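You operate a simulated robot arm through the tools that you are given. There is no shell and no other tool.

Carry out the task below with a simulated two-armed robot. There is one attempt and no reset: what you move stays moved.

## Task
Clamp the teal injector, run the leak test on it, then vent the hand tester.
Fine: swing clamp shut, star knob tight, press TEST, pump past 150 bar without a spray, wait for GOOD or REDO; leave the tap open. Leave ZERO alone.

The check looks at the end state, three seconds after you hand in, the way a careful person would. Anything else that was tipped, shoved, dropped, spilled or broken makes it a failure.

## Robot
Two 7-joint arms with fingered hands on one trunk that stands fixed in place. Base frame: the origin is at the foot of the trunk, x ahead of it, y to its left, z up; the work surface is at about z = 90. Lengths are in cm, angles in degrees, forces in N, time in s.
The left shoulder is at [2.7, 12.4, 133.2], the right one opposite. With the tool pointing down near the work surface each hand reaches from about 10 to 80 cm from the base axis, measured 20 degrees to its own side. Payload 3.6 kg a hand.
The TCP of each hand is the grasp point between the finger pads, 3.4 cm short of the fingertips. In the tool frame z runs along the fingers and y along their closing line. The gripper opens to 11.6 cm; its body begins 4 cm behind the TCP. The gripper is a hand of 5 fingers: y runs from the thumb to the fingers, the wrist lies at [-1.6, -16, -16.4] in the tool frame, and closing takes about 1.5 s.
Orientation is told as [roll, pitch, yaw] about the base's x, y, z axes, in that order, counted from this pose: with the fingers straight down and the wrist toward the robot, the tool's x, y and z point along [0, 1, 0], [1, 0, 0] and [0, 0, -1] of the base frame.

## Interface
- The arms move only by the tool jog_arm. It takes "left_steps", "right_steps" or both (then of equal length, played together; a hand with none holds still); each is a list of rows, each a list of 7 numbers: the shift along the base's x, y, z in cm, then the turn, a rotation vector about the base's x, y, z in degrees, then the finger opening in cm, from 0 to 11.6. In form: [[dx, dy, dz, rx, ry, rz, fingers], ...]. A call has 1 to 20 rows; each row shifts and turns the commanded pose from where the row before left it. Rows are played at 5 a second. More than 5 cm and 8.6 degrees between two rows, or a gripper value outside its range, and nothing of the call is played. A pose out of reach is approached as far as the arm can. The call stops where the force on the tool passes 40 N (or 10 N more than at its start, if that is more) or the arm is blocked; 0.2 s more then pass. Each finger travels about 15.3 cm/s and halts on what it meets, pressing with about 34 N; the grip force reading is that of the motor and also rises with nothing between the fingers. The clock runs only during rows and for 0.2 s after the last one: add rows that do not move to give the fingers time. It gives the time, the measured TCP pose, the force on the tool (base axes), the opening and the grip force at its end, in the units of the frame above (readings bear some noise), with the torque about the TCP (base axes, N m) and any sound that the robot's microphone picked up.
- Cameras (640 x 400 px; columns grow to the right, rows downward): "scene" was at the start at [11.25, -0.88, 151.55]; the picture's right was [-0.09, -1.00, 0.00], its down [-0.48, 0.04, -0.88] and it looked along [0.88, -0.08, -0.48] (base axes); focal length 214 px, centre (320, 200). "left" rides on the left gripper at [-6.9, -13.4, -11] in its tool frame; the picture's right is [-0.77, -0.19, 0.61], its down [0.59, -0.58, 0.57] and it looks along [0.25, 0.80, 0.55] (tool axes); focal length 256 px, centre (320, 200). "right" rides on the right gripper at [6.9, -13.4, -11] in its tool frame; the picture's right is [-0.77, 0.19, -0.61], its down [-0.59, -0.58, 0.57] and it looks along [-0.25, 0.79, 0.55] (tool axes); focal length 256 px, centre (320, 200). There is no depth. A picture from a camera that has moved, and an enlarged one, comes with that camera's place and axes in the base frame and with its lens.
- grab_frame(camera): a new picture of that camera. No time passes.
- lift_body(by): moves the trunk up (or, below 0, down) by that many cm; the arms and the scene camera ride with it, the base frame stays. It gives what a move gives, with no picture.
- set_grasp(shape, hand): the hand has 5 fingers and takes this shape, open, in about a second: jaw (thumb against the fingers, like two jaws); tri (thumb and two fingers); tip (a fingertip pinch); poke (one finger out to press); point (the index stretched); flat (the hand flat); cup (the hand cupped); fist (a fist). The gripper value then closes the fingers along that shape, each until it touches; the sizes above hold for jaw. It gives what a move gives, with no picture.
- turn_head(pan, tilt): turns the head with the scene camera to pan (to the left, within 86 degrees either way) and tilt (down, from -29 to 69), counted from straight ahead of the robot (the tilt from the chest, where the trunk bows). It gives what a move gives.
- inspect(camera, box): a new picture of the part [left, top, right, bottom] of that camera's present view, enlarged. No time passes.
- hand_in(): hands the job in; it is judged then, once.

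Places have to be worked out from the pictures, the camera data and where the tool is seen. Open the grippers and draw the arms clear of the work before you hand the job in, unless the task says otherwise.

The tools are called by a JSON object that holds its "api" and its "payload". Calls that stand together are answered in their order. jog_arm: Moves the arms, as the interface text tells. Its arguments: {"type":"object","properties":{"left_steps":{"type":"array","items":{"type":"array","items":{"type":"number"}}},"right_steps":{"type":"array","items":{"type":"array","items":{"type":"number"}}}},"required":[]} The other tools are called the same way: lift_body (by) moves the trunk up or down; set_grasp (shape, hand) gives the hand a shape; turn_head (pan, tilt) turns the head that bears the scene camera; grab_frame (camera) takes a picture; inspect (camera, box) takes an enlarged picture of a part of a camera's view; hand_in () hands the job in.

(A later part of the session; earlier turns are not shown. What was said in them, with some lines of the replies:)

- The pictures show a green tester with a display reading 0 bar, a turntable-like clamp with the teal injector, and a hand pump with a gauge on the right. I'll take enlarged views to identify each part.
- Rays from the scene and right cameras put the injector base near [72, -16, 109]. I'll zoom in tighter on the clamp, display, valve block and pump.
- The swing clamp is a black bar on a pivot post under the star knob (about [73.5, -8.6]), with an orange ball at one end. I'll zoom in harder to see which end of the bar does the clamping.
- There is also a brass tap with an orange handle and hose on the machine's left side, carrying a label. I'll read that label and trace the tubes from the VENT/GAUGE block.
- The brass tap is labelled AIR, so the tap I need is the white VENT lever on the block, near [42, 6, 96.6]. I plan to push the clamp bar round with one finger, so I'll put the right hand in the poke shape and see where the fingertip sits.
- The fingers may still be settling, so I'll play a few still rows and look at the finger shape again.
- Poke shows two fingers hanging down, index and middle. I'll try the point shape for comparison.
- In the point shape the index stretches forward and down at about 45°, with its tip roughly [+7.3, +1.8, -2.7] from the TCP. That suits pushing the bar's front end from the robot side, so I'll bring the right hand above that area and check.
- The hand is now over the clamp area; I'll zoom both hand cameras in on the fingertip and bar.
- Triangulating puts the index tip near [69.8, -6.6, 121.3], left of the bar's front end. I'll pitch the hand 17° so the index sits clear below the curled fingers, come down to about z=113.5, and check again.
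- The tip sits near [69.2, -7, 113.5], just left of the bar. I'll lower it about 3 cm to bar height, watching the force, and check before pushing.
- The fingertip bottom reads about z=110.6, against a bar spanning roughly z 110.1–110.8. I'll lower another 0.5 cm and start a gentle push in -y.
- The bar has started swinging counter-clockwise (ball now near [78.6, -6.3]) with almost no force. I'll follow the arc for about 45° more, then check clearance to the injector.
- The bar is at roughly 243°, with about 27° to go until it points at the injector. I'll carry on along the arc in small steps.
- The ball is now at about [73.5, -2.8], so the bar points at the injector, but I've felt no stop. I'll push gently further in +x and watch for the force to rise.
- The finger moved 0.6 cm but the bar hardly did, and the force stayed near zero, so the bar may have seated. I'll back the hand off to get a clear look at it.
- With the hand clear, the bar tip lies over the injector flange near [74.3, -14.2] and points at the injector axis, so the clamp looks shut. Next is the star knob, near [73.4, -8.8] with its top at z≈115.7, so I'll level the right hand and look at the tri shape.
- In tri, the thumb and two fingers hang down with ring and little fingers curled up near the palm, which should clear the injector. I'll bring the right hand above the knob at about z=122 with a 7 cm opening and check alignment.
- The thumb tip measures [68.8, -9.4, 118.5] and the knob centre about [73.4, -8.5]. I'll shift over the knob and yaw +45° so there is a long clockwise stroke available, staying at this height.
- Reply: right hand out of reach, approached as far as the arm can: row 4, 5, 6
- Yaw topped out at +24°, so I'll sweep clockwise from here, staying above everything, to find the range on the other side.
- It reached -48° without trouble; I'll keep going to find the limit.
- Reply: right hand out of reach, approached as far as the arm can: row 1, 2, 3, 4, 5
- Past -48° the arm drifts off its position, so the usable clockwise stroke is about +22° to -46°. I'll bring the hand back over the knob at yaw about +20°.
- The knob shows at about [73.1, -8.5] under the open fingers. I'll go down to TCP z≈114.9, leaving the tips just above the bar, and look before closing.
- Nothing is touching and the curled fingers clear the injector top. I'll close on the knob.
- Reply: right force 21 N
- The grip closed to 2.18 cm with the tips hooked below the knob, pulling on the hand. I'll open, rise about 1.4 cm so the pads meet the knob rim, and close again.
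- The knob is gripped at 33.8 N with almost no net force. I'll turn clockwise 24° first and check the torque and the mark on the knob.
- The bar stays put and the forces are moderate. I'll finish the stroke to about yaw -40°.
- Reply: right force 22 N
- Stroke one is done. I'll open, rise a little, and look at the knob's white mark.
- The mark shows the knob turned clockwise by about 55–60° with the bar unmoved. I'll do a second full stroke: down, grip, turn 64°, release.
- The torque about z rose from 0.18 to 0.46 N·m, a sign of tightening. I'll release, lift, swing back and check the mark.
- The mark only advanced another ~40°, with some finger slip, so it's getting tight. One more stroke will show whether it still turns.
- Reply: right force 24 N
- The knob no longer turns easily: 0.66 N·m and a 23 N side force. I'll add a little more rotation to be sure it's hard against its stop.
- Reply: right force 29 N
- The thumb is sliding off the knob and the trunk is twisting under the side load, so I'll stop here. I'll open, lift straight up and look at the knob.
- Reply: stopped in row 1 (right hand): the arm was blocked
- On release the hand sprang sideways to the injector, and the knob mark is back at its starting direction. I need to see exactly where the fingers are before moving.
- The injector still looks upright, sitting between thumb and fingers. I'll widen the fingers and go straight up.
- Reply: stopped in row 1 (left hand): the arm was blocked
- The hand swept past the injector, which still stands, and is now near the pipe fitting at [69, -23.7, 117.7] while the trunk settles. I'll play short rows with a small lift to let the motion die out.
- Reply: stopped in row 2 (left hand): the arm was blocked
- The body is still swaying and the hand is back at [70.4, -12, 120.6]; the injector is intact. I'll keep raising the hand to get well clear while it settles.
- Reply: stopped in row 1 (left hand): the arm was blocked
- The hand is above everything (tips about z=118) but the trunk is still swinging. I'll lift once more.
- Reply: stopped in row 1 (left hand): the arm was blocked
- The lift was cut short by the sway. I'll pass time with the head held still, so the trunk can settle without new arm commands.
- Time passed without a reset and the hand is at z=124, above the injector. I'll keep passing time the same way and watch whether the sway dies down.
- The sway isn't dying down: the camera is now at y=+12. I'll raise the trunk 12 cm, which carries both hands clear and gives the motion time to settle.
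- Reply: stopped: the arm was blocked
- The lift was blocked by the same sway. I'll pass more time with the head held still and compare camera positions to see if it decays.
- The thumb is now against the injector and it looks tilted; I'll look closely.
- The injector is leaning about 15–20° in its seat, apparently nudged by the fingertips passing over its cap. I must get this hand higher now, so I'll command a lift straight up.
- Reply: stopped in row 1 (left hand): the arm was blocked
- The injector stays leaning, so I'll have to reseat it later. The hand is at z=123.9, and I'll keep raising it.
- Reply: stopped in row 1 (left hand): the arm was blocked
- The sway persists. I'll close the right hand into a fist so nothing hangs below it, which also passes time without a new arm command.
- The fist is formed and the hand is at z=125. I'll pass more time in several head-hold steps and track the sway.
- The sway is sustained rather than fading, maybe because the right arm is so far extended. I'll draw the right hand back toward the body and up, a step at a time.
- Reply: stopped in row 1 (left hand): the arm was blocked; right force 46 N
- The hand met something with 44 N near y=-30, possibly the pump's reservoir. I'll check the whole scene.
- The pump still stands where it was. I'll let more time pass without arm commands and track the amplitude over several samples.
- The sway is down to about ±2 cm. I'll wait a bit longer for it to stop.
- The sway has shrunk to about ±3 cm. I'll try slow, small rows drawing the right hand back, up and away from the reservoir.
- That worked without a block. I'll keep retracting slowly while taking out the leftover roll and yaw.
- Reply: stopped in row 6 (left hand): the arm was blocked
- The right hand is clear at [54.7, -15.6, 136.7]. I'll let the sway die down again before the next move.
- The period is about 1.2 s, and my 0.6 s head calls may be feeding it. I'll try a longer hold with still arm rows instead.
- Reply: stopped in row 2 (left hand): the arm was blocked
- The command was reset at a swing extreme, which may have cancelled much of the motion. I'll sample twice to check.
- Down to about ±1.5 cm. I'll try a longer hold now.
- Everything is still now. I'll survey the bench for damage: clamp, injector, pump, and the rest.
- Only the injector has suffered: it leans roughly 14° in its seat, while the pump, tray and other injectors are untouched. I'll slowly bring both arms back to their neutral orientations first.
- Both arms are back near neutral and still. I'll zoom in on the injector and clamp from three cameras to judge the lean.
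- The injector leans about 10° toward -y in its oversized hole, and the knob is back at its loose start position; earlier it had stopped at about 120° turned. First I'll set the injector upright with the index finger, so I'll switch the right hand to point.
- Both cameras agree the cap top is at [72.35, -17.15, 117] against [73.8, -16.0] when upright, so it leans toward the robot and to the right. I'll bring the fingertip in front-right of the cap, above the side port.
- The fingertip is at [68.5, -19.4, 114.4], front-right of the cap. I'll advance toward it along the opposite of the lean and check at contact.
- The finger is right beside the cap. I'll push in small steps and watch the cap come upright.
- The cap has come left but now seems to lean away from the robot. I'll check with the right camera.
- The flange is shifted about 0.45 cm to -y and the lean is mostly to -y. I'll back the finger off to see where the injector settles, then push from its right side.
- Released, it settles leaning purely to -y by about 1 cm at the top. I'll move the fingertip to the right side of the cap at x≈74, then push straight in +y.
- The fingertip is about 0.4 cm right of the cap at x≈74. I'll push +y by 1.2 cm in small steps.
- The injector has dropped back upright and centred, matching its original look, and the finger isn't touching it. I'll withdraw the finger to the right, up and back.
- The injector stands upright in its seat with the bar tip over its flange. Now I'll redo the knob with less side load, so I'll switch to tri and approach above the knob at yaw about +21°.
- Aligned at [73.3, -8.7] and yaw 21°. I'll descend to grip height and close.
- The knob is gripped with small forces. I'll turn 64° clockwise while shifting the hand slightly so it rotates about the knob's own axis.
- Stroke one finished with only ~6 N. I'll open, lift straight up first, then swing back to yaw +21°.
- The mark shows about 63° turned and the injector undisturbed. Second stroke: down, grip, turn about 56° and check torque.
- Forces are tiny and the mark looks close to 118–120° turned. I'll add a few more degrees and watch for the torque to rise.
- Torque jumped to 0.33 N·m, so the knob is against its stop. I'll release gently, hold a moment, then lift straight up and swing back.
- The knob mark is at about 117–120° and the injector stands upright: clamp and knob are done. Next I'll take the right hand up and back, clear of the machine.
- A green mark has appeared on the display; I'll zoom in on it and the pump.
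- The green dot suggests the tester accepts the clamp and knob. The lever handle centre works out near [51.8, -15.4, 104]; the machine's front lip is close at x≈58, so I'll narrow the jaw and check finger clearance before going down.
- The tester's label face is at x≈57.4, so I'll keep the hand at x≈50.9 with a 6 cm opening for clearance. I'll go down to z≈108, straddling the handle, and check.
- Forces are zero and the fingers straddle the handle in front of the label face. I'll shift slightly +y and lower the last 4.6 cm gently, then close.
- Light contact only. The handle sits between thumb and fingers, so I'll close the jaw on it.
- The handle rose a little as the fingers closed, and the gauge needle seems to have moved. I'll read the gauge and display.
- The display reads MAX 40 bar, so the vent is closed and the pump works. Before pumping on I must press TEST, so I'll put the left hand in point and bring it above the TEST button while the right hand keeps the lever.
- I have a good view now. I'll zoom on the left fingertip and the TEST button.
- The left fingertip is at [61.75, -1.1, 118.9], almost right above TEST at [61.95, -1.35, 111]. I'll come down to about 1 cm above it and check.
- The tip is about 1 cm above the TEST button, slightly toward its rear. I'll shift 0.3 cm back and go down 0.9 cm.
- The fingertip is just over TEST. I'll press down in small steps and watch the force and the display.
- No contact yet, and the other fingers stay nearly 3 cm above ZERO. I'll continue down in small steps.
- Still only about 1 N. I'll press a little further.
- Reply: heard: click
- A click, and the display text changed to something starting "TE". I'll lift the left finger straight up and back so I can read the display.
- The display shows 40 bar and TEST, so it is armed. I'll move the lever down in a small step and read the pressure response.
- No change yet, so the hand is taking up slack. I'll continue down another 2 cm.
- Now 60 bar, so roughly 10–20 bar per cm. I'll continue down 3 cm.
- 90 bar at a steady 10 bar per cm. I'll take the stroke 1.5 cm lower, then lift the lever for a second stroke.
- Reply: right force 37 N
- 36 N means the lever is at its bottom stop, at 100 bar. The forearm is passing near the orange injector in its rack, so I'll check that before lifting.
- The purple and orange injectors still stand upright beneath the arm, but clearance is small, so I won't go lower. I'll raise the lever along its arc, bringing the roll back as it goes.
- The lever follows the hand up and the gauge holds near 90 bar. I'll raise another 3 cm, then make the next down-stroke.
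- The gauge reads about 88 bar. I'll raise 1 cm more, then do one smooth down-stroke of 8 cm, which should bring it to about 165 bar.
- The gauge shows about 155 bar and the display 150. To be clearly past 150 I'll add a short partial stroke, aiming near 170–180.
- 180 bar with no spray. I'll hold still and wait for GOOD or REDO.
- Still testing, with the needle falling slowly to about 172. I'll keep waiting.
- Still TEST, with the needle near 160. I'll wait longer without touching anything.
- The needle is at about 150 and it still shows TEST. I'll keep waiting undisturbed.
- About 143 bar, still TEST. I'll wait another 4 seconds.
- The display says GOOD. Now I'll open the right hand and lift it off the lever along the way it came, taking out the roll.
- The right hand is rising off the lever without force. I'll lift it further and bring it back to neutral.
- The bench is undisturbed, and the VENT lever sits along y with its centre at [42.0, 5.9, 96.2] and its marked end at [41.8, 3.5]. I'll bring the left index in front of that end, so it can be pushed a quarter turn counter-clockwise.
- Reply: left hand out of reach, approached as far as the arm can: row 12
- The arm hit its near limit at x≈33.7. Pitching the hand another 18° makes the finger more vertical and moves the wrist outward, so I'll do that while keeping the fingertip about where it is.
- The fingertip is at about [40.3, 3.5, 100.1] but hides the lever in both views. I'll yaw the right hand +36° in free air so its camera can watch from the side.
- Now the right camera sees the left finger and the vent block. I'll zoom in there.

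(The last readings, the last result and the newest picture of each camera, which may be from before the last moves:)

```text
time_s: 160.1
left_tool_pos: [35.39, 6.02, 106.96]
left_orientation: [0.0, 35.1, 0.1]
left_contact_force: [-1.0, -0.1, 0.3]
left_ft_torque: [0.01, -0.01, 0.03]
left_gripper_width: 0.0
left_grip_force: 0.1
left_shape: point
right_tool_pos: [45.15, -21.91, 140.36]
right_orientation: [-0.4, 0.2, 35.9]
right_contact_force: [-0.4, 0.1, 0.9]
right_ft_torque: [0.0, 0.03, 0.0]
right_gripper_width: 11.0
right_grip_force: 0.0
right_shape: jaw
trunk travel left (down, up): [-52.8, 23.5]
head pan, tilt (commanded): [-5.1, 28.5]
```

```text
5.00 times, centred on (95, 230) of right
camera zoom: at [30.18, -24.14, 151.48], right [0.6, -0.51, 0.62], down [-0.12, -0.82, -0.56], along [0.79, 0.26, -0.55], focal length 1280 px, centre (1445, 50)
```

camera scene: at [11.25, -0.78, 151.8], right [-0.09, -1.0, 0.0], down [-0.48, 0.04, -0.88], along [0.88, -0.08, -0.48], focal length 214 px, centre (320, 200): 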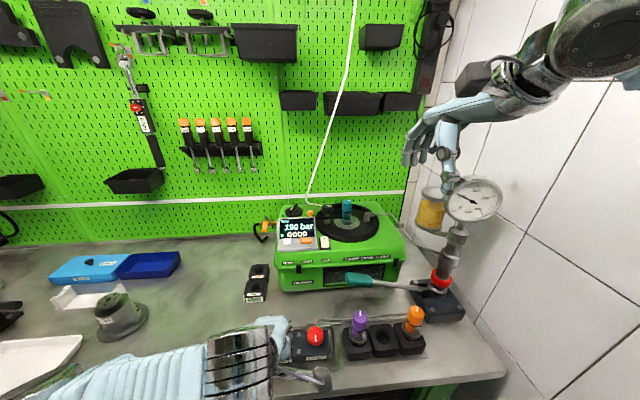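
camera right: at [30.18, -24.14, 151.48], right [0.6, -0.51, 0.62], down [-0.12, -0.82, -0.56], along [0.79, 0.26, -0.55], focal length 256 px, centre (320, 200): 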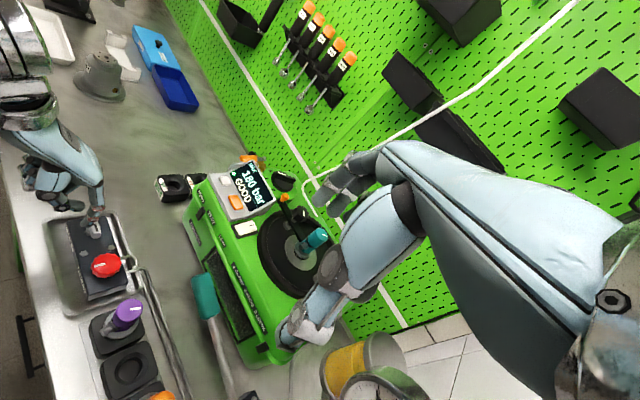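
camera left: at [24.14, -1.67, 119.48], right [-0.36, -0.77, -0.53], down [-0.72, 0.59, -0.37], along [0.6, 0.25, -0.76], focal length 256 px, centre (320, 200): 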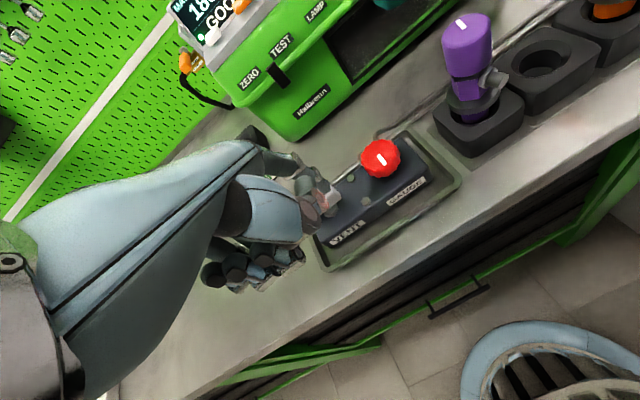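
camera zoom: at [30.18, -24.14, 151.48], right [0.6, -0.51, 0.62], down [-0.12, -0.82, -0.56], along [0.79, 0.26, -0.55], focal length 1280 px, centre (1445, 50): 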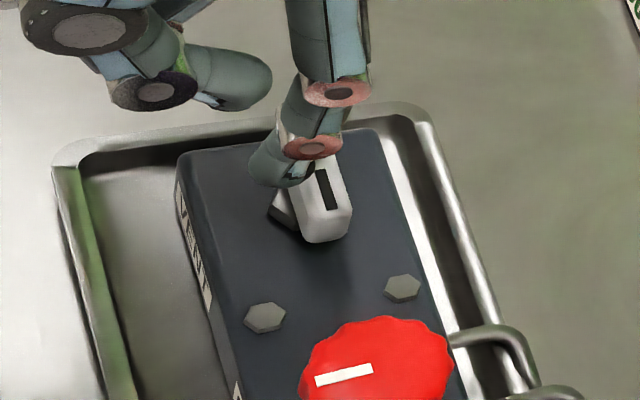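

I can see the fingertip in front of the marked end. I'll lower it about 4.5 cm to lever height, staying in front of the lever.

{"api": "jog_arm", "payload": {"left_steps": [[0, -0.2, -1, 0, 0, 0, 10.79], [0, -0.2, -1, 0, 0, 0, 10.79], [0, 0, -1, 0, 0, 0, 10.79], [0, 0, -0.8, 0, 0, 0, 10.79], [0, 0, 0, 0, 0, 0, 10.79]]}}

{"api": "inspect", "payload": {"camera": "right", "box": [60, 190, 130, 270]}}

{"api": "inspect", "payload": {"camera": "scene", "box": [220, 290, 360, 400]}}

```text
time_s: 161.3
left_tool_pos: [35.5, 5.54, 103.2]
left_orientation: [0.1, 35.0, 0.1]
left_contact_force: [0.1, 0.2, -0.6]
left_ft_torque: [0.0, 0.0, 0.02]
left_gripper_width: 0.02
left_grip_force: 0.0
left_shape: point
right_tool_pos: [45.2, -22.0, 140.33]
right_orientation: [-0.4, 0.3, 35.9]
right_contact_force: [-0.5, 1.4, 0.0]
right_ft_torque: [0.0, -0.02, 0.0]
right_gripper_width: 11.0
right_grip_force: 0.0
right_shape: jaw
trunk travel left (down, up): [-52.8, 23.5]
head pan, tilt (commanded): [-5.1, 28.5]
```

```text
5.00 times, centred on (95, 230) of right
camera zoom: at [30.19, -24.13, 151.47], right [0.6, -0.51, 0.62], down [-0.12, -0.82, -0.56], along [0.79, 0.26, -0.55], focal length 1280 px, centre (1445, 50)
```

zoom: 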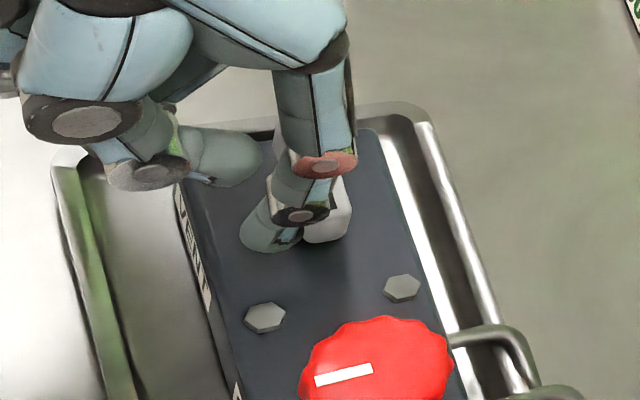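

```text
3.64 times, centred on (290, 345) of scene
camera zoom: at [11.05, 0.28, 151.84], right [-0.09, -1.0, 0.01], down [-0.47, 0.04, -0.88], along [0.88, -0.08, -0.48], focal length 780 px, centre (429, -327)
```

zoom: 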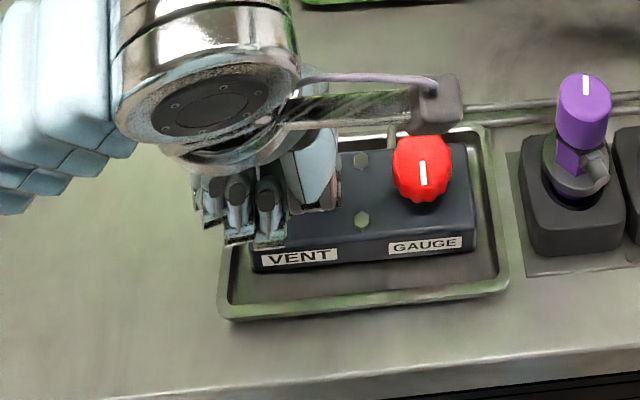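

The tip is at about [40.0, 3.7, 96.3]. I'll go 0.7 cm lower and start pushing forward gently.

{"api": "jog_arm", "payload": {"left_steps": [[0, 0, -0.4, 0, 0, 0, 10.79], [0, 0, -0.3, 0, 0, 0, 10.79], [0.4, 0, 0, 0, 0, 0, 10.79], [0.4, 0, 0, 0, 0, 0, 10.79], [0.3, 0, 0, 0, 0, 0, 10.79], [0, 0, 0, 0, 0, 0, 10.79]]}}

{"api": "inspect", "payload": {"camera": "right", "box": [60, 190, 130, 270]}}

{"api": "inspect", "payload": {"camera": "scene", "box": [430, 165, 510, 225]}}

```text
time_s: 162.7
left_tool_pos: [36.51, 5.5, 102.46]
left_orientation: [0.1, 35.0, 0.1]
left_contact_force: [0.1, -0.1, 0.3]
left_ft_torque: [-0.03, 0.01, -0.05]
left_gripper_width: 10.8
left_grip_force: 0.1
left_shape: point
right_tool_pos: [45.19, -21.9, 140.49]
right_orientation: [-0.4, 0.2, 35.9]
right_contact_force: [0.9, 0.0, 0.0]
right_ft_torque: [-0.01, 0.01, -0.02]
right_gripper_width: 10.99
right_grip_force: 0.1
right_shape: jaw
trunk travel left (down, up): [-52.8, 23.5]
head pan, tilt (commanded): [-5.1, 28.5]
```

```text
5.00 times, centred on (95, 230) of right
camera zoom: at [30.18, -24.14, 151.46], right [0.6, -0.51, 0.61], down [-0.12, -0.82, -0.56], along [0.79, 0.26, -0.55], focal length 1280 px, centre (1445, 50)
```

zoom: 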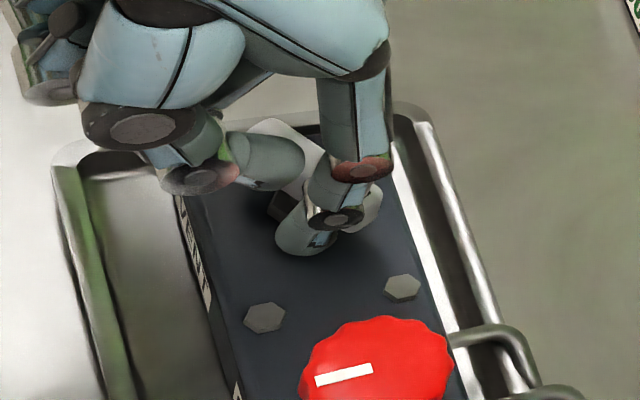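

```text
6.67 times, centred on (470, 195) of scene
camera zoom: at [11.04, 0.28, 151.84], right [-0.09, -1.0, 0.01], down [-0.47, 0.04, -0.88], along [0.88, -0.08, -0.48], focal length 1430 px, centre (-680, 233)
```

zoom: 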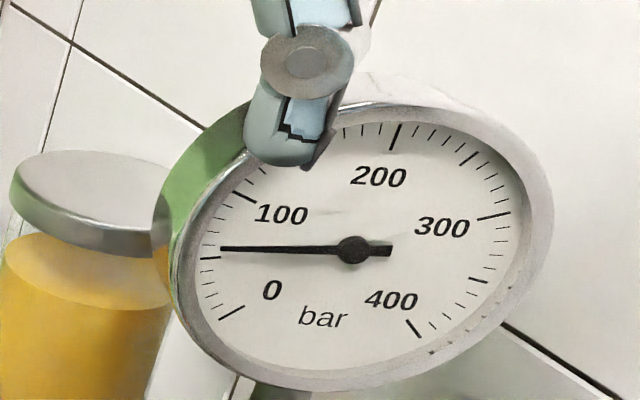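

The lever is turning counter-clockwise with almost no force. I'll follow the arc toward the quarter-turn position.

{"api": "jog_arm", "payload": {"left_steps": [[0.4, -0.12, 0, 0, 0, 0, 10.79], [0.4, -0.12, 0, 0, 0, 0, 10.79], [0.4, 0.05, 0, 0, 0, 0, 10.79], [0.4, 0.08, 0, 0, 0, 0, 10.79], [0.4, 0.12, 0, 0, 0, 0, 10.79], [0, 0, 0, 0, 0, 0, 10.79]]}}

{"api": "inspect", "payload": {"camera": "right", "box": [60, 190, 130, 270]}}

{"api": "inspect", "payload": {"camera": "scene", "box": [430, 165, 510, 225]}}

```text
time_s: 164.1
left_tool_pos: [38.62, 5.45, 102.34]
left_orientation: [0.1, 35.0, 0.2]
left_contact_force: [-1.1, -0.4, 0.0]
left_ft_torque: [-0.02, 0.04, -0.07]
left_gripper_width: 10.81
left_grip_force: 0.0
left_shape: point
right_tool_pos: [45.23, -22.03, 140.56]
right_orientation: [-0.3, 0.2, 36.0]
right_contact_force: [0.1, 0.6, -0.5]
right_ft_torque: [0.02, 0.01, 0.0]
right_gripper_width: 11.0
right_grip_force: 0.1
right_shape: jaw
trunk travel left (down, up): [-52.8, 23.5]
head pan, tilt (commanded): [-5.1, 28.5]
```

```text
5.00 times, centred on (95, 230) of right
camera zoom: at [30.16, -24.13, 151.47], right [0.6, -0.51, 0.62], down [-0.12, -0.82, -0.56], along [0.79, 0.26, -0.55], focal length 1280 px, centre (1445, 50)
```

zoom: 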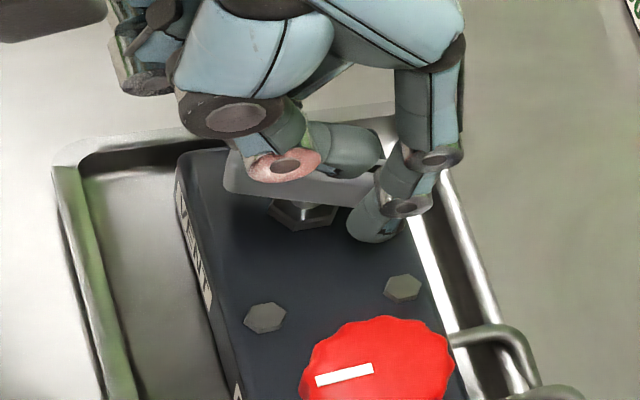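

```text
6.67 times, centred on (470, 195) of scene
camera zoom: at [11.02, 0.28, 151.84], right [-0.09, -1.0, 0.01], down [-0.47, 0.04, -0.88], along [0.88, -0.08, -0.48], focal length 1430 px, centre (-680, 233)
```

zoom: 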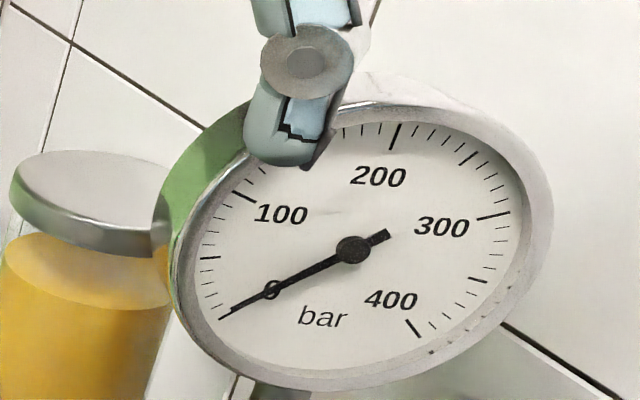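

The gauge has dropped to 0: it's vented. I'll nudge the lever on to its stop to make sure it's fully open.

{"api": "jog_arm", "payload": {"left_steps": [[0.3, 0.25, 0, 0, 0, 0, 10.79], [0.25, 0.25, 0, 0, 0, 0, 10.79], [0.1, 0.25, 0, 0, 0, 0, 10.79], [0, 0, 0, 0, 0, 0, 10.79]]}}

{"api": "inspect", "payload": {"camera": "right", "box": [60, 190, 130, 270]}}

```text
time_s: 165.1
left_tool_pos: [39.25, 6.25, 102.45]
left_orientation: [0.1, 35.0, 0.1]
left_contact_force: [-0.4, -1.9, -0.4]
left_ft_torque: [-0.06, 0.04, -0.05]
left_gripper_width: 10.79
left_grip_force: 0.0
left_shape: point
right_tool_pos: [45.14, -21.9, 140.47]
right_orientation: [-0.3, 0.2, 36.0]
right_contact_force: [-0.3, 0.8, -0.7]
right_ft_torque: [0.01, 0.03, -0.01]
right_gripper_width: 10.97
right_grip_force: 0.1
right_shape: jaw
trunk travel left (down, up): [-52.8, 23.5]
head pan, tilt (commanded): [-5.1, 28.5]
```

```text
5.00 times, centred on (95, 230) of right
camera zoom: at [30.16, -24.13, 151.47], right [0.6, -0.51, 0.62], down [-0.12, -0.82, -0.56], along [0.79, 0.26, -0.55], focal length 1280 px, centre (1445, 50)
```

zoom: 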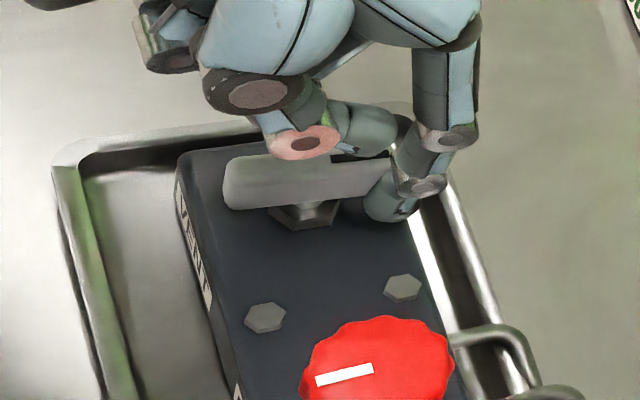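

The lever now lies along x, parallel to the block's short edge, and the force is starting to rise. One small push more to confirm the stop.

{"api": "jog_arm", "payload": {"left_steps": [[0, 0.2, 0, 0, 0, 0, 10.79], [0, 0.2, 0, 0, 0, 0, 10.79], [0, 0, 0, 0, 0, 0, 10.79]]}}

{"api": "inspect", "payload": {"camera": "right", "box": [60, 190, 130, 270]}}

```text
time_s: 165.9
left_tool_pos: [39.15, 6.62, 102.55]
left_orientation: [0.0, 35.0, 0.2]
left_contact_force: [-0.6, -3.3, -0.5]
left_ft_torque: [-0.2, 0.01, -0.17]
left_gripper_width: 0.0
left_grip_force: 0.0
left_shape: point
right_tool_pos: [45.22, -21.98, 140.48]
right_orientation: [-0.4, 0.2, 36.0]
right_contact_force: [-0.5, -0.3, -0.4]
right_ft_torque: [-0.01, 0.01, 0.0]
right_gripper_width: 11.0
right_grip_force: 0.0
right_shape: jaw
trunk travel left (down, up): [-52.8, 23.5]
head pan, tilt (commanded): [-5.1, 28.5]
```

```text
5.00 times, centred on (95, 230) of right
camera zoom: at [30.17, -24.14, 151.46], right [0.6, -0.51, 0.61], down [-0.12, -0.82, -0.56], along [0.79, 0.26, -0.55], focal length 1280 px, centre (1445, 50)
```

zoom: 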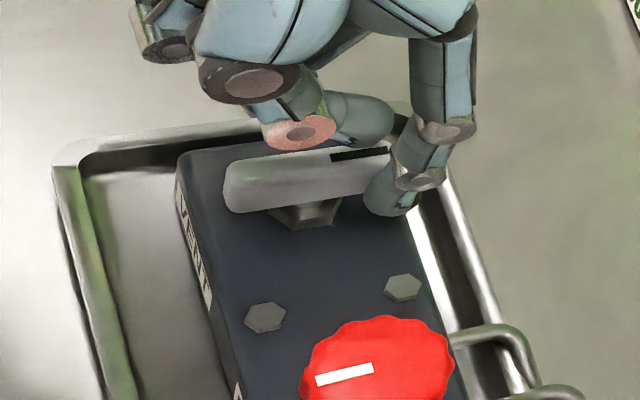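

The lever is at its stop, fully open. I'll move the finger off in -y, then straight up, and bring the left arm clear.

{"api": "jog_arm", "payload": {"left_steps": [[0, -0.3, 0, 0, 0, 0, 10.79], [0, -0.4, 0, 0, 0, 0, 10.79], [0, 0, 0.8, 0, 0, 0, 10.79], [0, 0, 1.5, 0, 0, 0, 10.79], [0, 0, 2, 0, 0, 0, 10.79], [0.3, 0.3, 2, 0, 0, 0, 10.79], [0.5, 0.5, 2.2, 0, -3, 0, 10.79], [0.5, 0.6, 2.2, 0, -4, 0, 10.79], [0.5, 0.8, 2.2, 0, -4, 0, 10.79], [0.6, 0.8, 2.2, 0, -4, 0, 10.79], [0.6, 0.8, 2.2, 0, -4, 0, 10.79], [0.6, 0.8, 2.2, 0, -4, 0, 10.79], [0.6, 0.8, 2.2, 0, -4, 0, 10.79], [0.6, 0.8, 2.2, 0, -4, 0, 10.79], [0.6, 0.8, 2.2, 0, -4, 0, 10.79], [0, 0, 0, 0, 0, 0, 10.79]], "right_steps": [[0, 0, 0, 0, 0, 0, 11], [0, 0, 0, 0, 0, 0, 11], [0, 0, 0, 0, 0, 0, 11], [0, 0, 0, 0, 0, 0, 11], [0, 0, 0, 0, 0, 0, 11], [0, 0, 0, 0, 0, 0, 11], [0, 0, 0, 0, 0, -4, 11], [0, 0, 0, 0, 0, -4, 11], [0, 0, 0, 0, 0, -4, 11], [0, 0, 0, 0, 0, -4, 11], [0, 0, 0, 0, 0, -4, 11], [0, 0, 0, 0, 0, -4, 11], [0, 0, 0, 0, 0, -4, 11], [0, 0, 0, 0, 0, -4, 11], [0, 0, 0, 0, 0, -4, 11], [0, 0, 0, 0, 0, 0, 11]]}}

{"api": "grab_frame", "payload": {"camera": "scene"}}

{"api": "grab_frame", "payload": {"camera": "left"}}

{"api": "grab_frame", "payload": {"camera": "right"}}

```text
time_s: 169.3
left_tool_pos: [44.73, 12.37, 128.45]
left_orientation: [0.3, 0.0, 0.1]
left_contact_force: [0.5, 0.5, 0.3]
left_ft_torque: [0.0, 0.0, 0.02]
left_gripper_width: 10.77
left_grip_force: 0.0
left_shape: point
right_tool_pos: [45.41, -22.84, 140.18]
right_orientation: [0.1, 0.1, -0.1]
right_contact_force: [0.9, 0.2, 0.3]
right_ft_torque: [0.0, 0.03, 0.0]
right_gripper_width: 11.0
right_grip_force: 0.0
right_shape: jaw
trunk travel left (down, up): [-52.8, 23.5]
head pan, tilt (commanded): [-5.1, 28.5]
```

```text
taken
camera scene: at [11.23, -0.65, 151.8], right [-0.09, -1.0, 0.0], down [-0.48, 0.04, -0.88], along [0.88, -0.08, -0.48], focal length 214 px, centre (320, 200)
```

scene: 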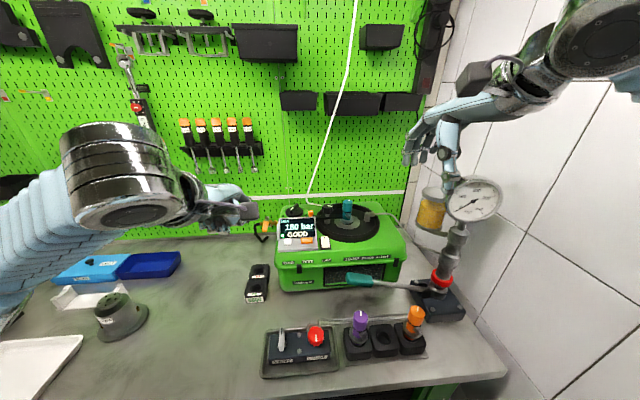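

```text
taken
camera left: at [31.39, 5.36, 139.43], right [-0.18, -0.77, -0.62], down [-0.58, 0.59, -0.56], along [0.79, 0.25, -0.55], focal length 256 px, centre (320, 200)
```

left: 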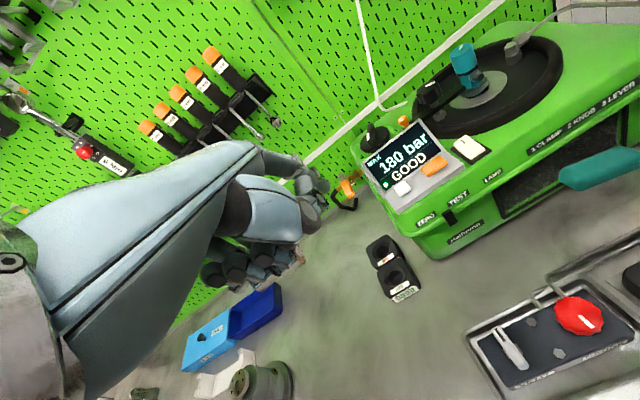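

```text
taken
camera right: at [31.89, -15.81, 151.25], right [0.19, -0.77, 0.61], down [-0.58, -0.59, -0.56], along [0.79, -0.25, -0.55], focal length 256 px, centre (320, 200)
```

right: 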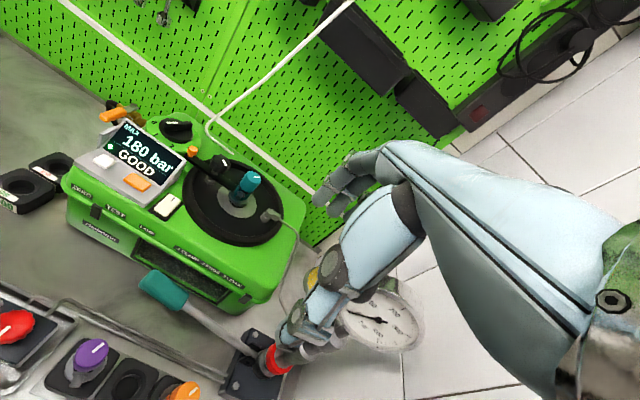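

Both arms are nearly clear. I'll raise the left hand to its start height, open it in jaw shape, and inspect every item closely.

{"api": "jog_arm", "payload": {"left_steps": [[0.4, 0.6, 2.4, 0, 0, 0, 10.79], [0.4, 0.6, 2.4, 0, 0, 0, 10.79], [0.3, 0.6, 2.4, 0, 0, 0, 10.79], [0.3, 0.6, 2.4, 0, 0, 0, 10.79], [0.3, 0.6, 2.4, 0, 0, 0, 10.79], [0.2, 0.6, 2.4, 0, 0, 0, 10.79], [0, 0, 0, 0, 0, 0, 10.79]]}}

{"api": "set_grasp", "payload": {"shape": "jaw", "hand": "left"}}

{"api": "inspect", "payload": {"camera": "scene", "box": [240, 250, 470, 390]}}

{"api": "inspect", "payload": {"camera": "scene", "box": [250, 190, 410, 290]}}

{"api": "inspect", "payload": {"camera": "scene", "box": [400, 160, 520, 330]}}

{"api": "inspect", "payload": {"camera": "left", "box": [380, 60, 640, 300]}}

{"api": "grab_frame", "payload": {"camera": "scene"}}

```text
time_s: 170.9
left_tool_pos: [46.65, 15.96, 142.9]
left_orientation: [0.2, 0.2, 0.4]
left_contact_force: [-0.6, -0.3, 0.0]
left_ft_torque: [-0.01, -0.01, 0.01]
left_gripper_width: 10.8
left_grip_force: 0.0
left_shape: point
right_tool_pos: [45.44, -22.79, 140.26]
right_orientation: [0.0, 0.1, -0.1]
right_contact_force: [1.0, 0.7, -0.1]
right_ft_torque: [0.02, 0.01, -0.03]
right_gripper_width: 10.98
right_grip_force: 0.2
right_shape: jaw
trunk travel left (down, up): [-52.8, 23.5]
head pan, tilt (commanded): [-5.1, 28.5]
```

```text
time_s: 171.8
left_tool_pos: [46.62, 16.05, 143.0]
left_orientation: [0.2, 0.0, 0.3]
left_contact_force: [-0.1, 0.3, -0.6]
left_ft_torque: [0.02, 0.0, 0.02]
left_gripper_width: 11.6
left_grip_force: 0.0
left_shape: jaw
right_tool_pos: [45.43, -22.62, 140.25]
right_orientation: [0.1, 0.0, 0.0]
right_contact_force: [0.1, -0.1, 0.7]
right_ft_torque: [-0.03, -0.01, -0.06]
right_gripper_width: 10.98
right_grip_force: 0.0
right_shape: jaw
trunk travel left (down, up): [-52.8, 23.5]
head pan, tilt (commanded): [-5.1, 28.5]
```

```text
2.78 times, centred on (355, 320) of scene
camera zoom: at [11.22, -0.61, 151.8], right [-0.09, -1.0, 0.0], down [-0.48, 0.04, -0.88], along [0.88, -0.08, -0.48], focal length 597 px, centre (223, -134)
```

zoom: 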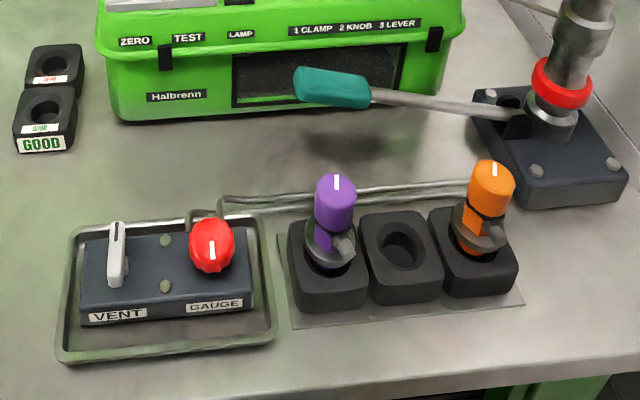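

```text
4.00 times, centred on (330, 240) of scene
camera zoom: at [11.22, -0.61, 151.8], right [-0.09, -1.0, 0.0], down [-0.48, 0.04, -0.88], along [0.88, -0.08, -0.48], focal length 858 px, centre (280, 40)
```

zoom: 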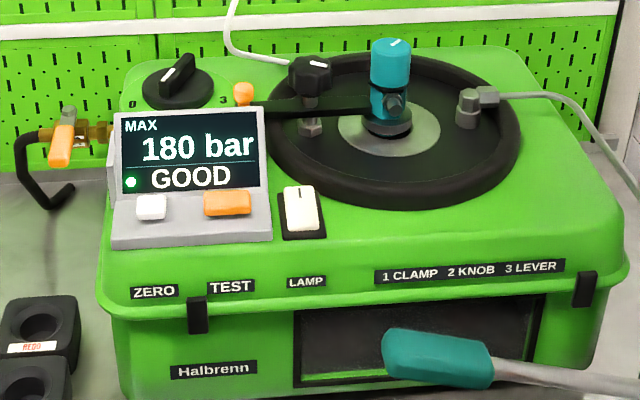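

```text
2.35 times, centred on (460, 245) of scene
camera zoom: at [11.22, -0.61, 151.8], right [-0.09, -1.0, 0.0], down [-0.48, 0.04, -0.88], along [0.88, -0.08, -0.48], focal length 505 px, centre (-9, 94)
```

zoom: 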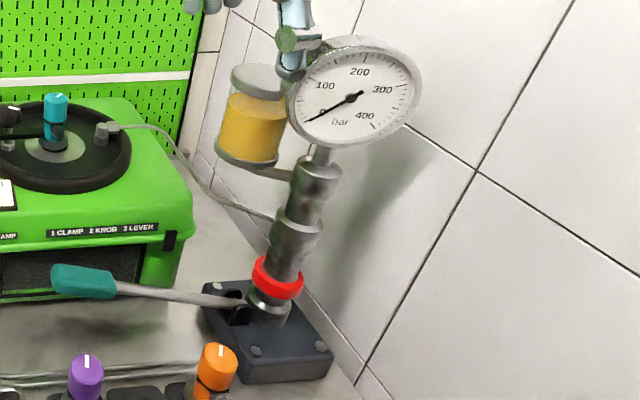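

```text
1.67 times, centred on (510, 180) of left
camera zoom: at [33.24, 9.0, 153.84], right [-0.18, -0.77, -0.61], down [-0.58, 0.59, -0.56], along [0.79, 0.25, -0.55], focal length 427 px, centre (3, 233)
```

zoom: 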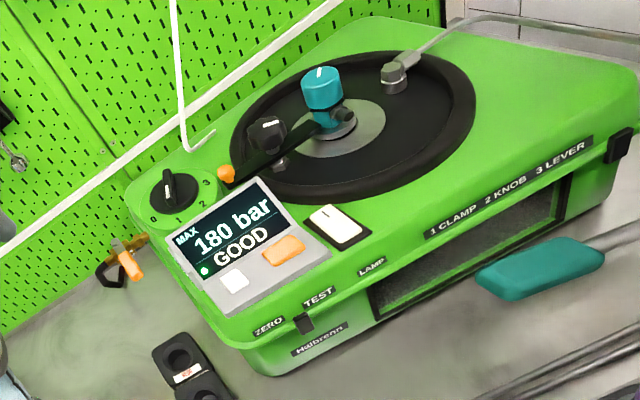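

```text
taken
camera scene: at [11.22, -0.61, 151.8], right [-0.09, -1.0, 0.0], down [-0.48, 0.04, -0.88], along [0.88, -0.08, -0.48], focal length 214 px, centre (320, 200)
```

scene: 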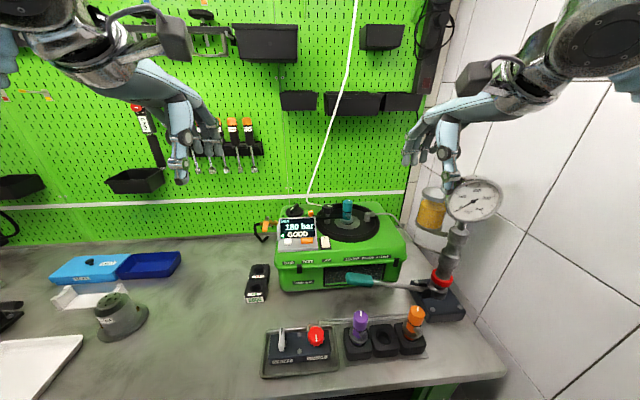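

Everything checks out: clamp over the flange, knob at its tight mark, green dot, MAX 180 bar with GOOD, gauge at 0 and the VENT lever turned open. ZERO was not pressed, the teal injector is upright again, nothing else has moved, and both hands are open and clear, so I'm handing in.

{"api": "hand_in", "payload": {}}

```text
The job is handed in.
```

The teal injector is clamped and passed its leak test: the tester shows GOOD with a peak of 180 bar. The hand tester is vented and the job is handed in.

- **Clamp and knob:** The swing clamp is shut over the injector's flange and the star knob is turned to its stop. The tester's green light came on once both were set.
- **Test:** I pressed TEST, pumped to 180 bar with no spray, and waited until the display changed to GOOD. About 40 bar had already built up before TEST was pressed, because lowering the hand onto the lever moved it.
- **Vent:** The VENT tap on the block is turned fully open and left that way, and the gauge reads 0.
- **ZERO:** I did not press it.

**Trouble along the way:** On the first try at the knob, the trunk began to sway and the right hand swung loose for several seconds.
- The hand tipped the injector in its seat and the knob turned back to loose. I set the injector upright again and retightened the knob before pressing TEST.
- The hand also hit something near the pump's oil reservoir with about 44 N. The pump looks unmoved and undamaged.

In the last pictures the rest of the bench looks as it did at the start. Both hands are open and clear.
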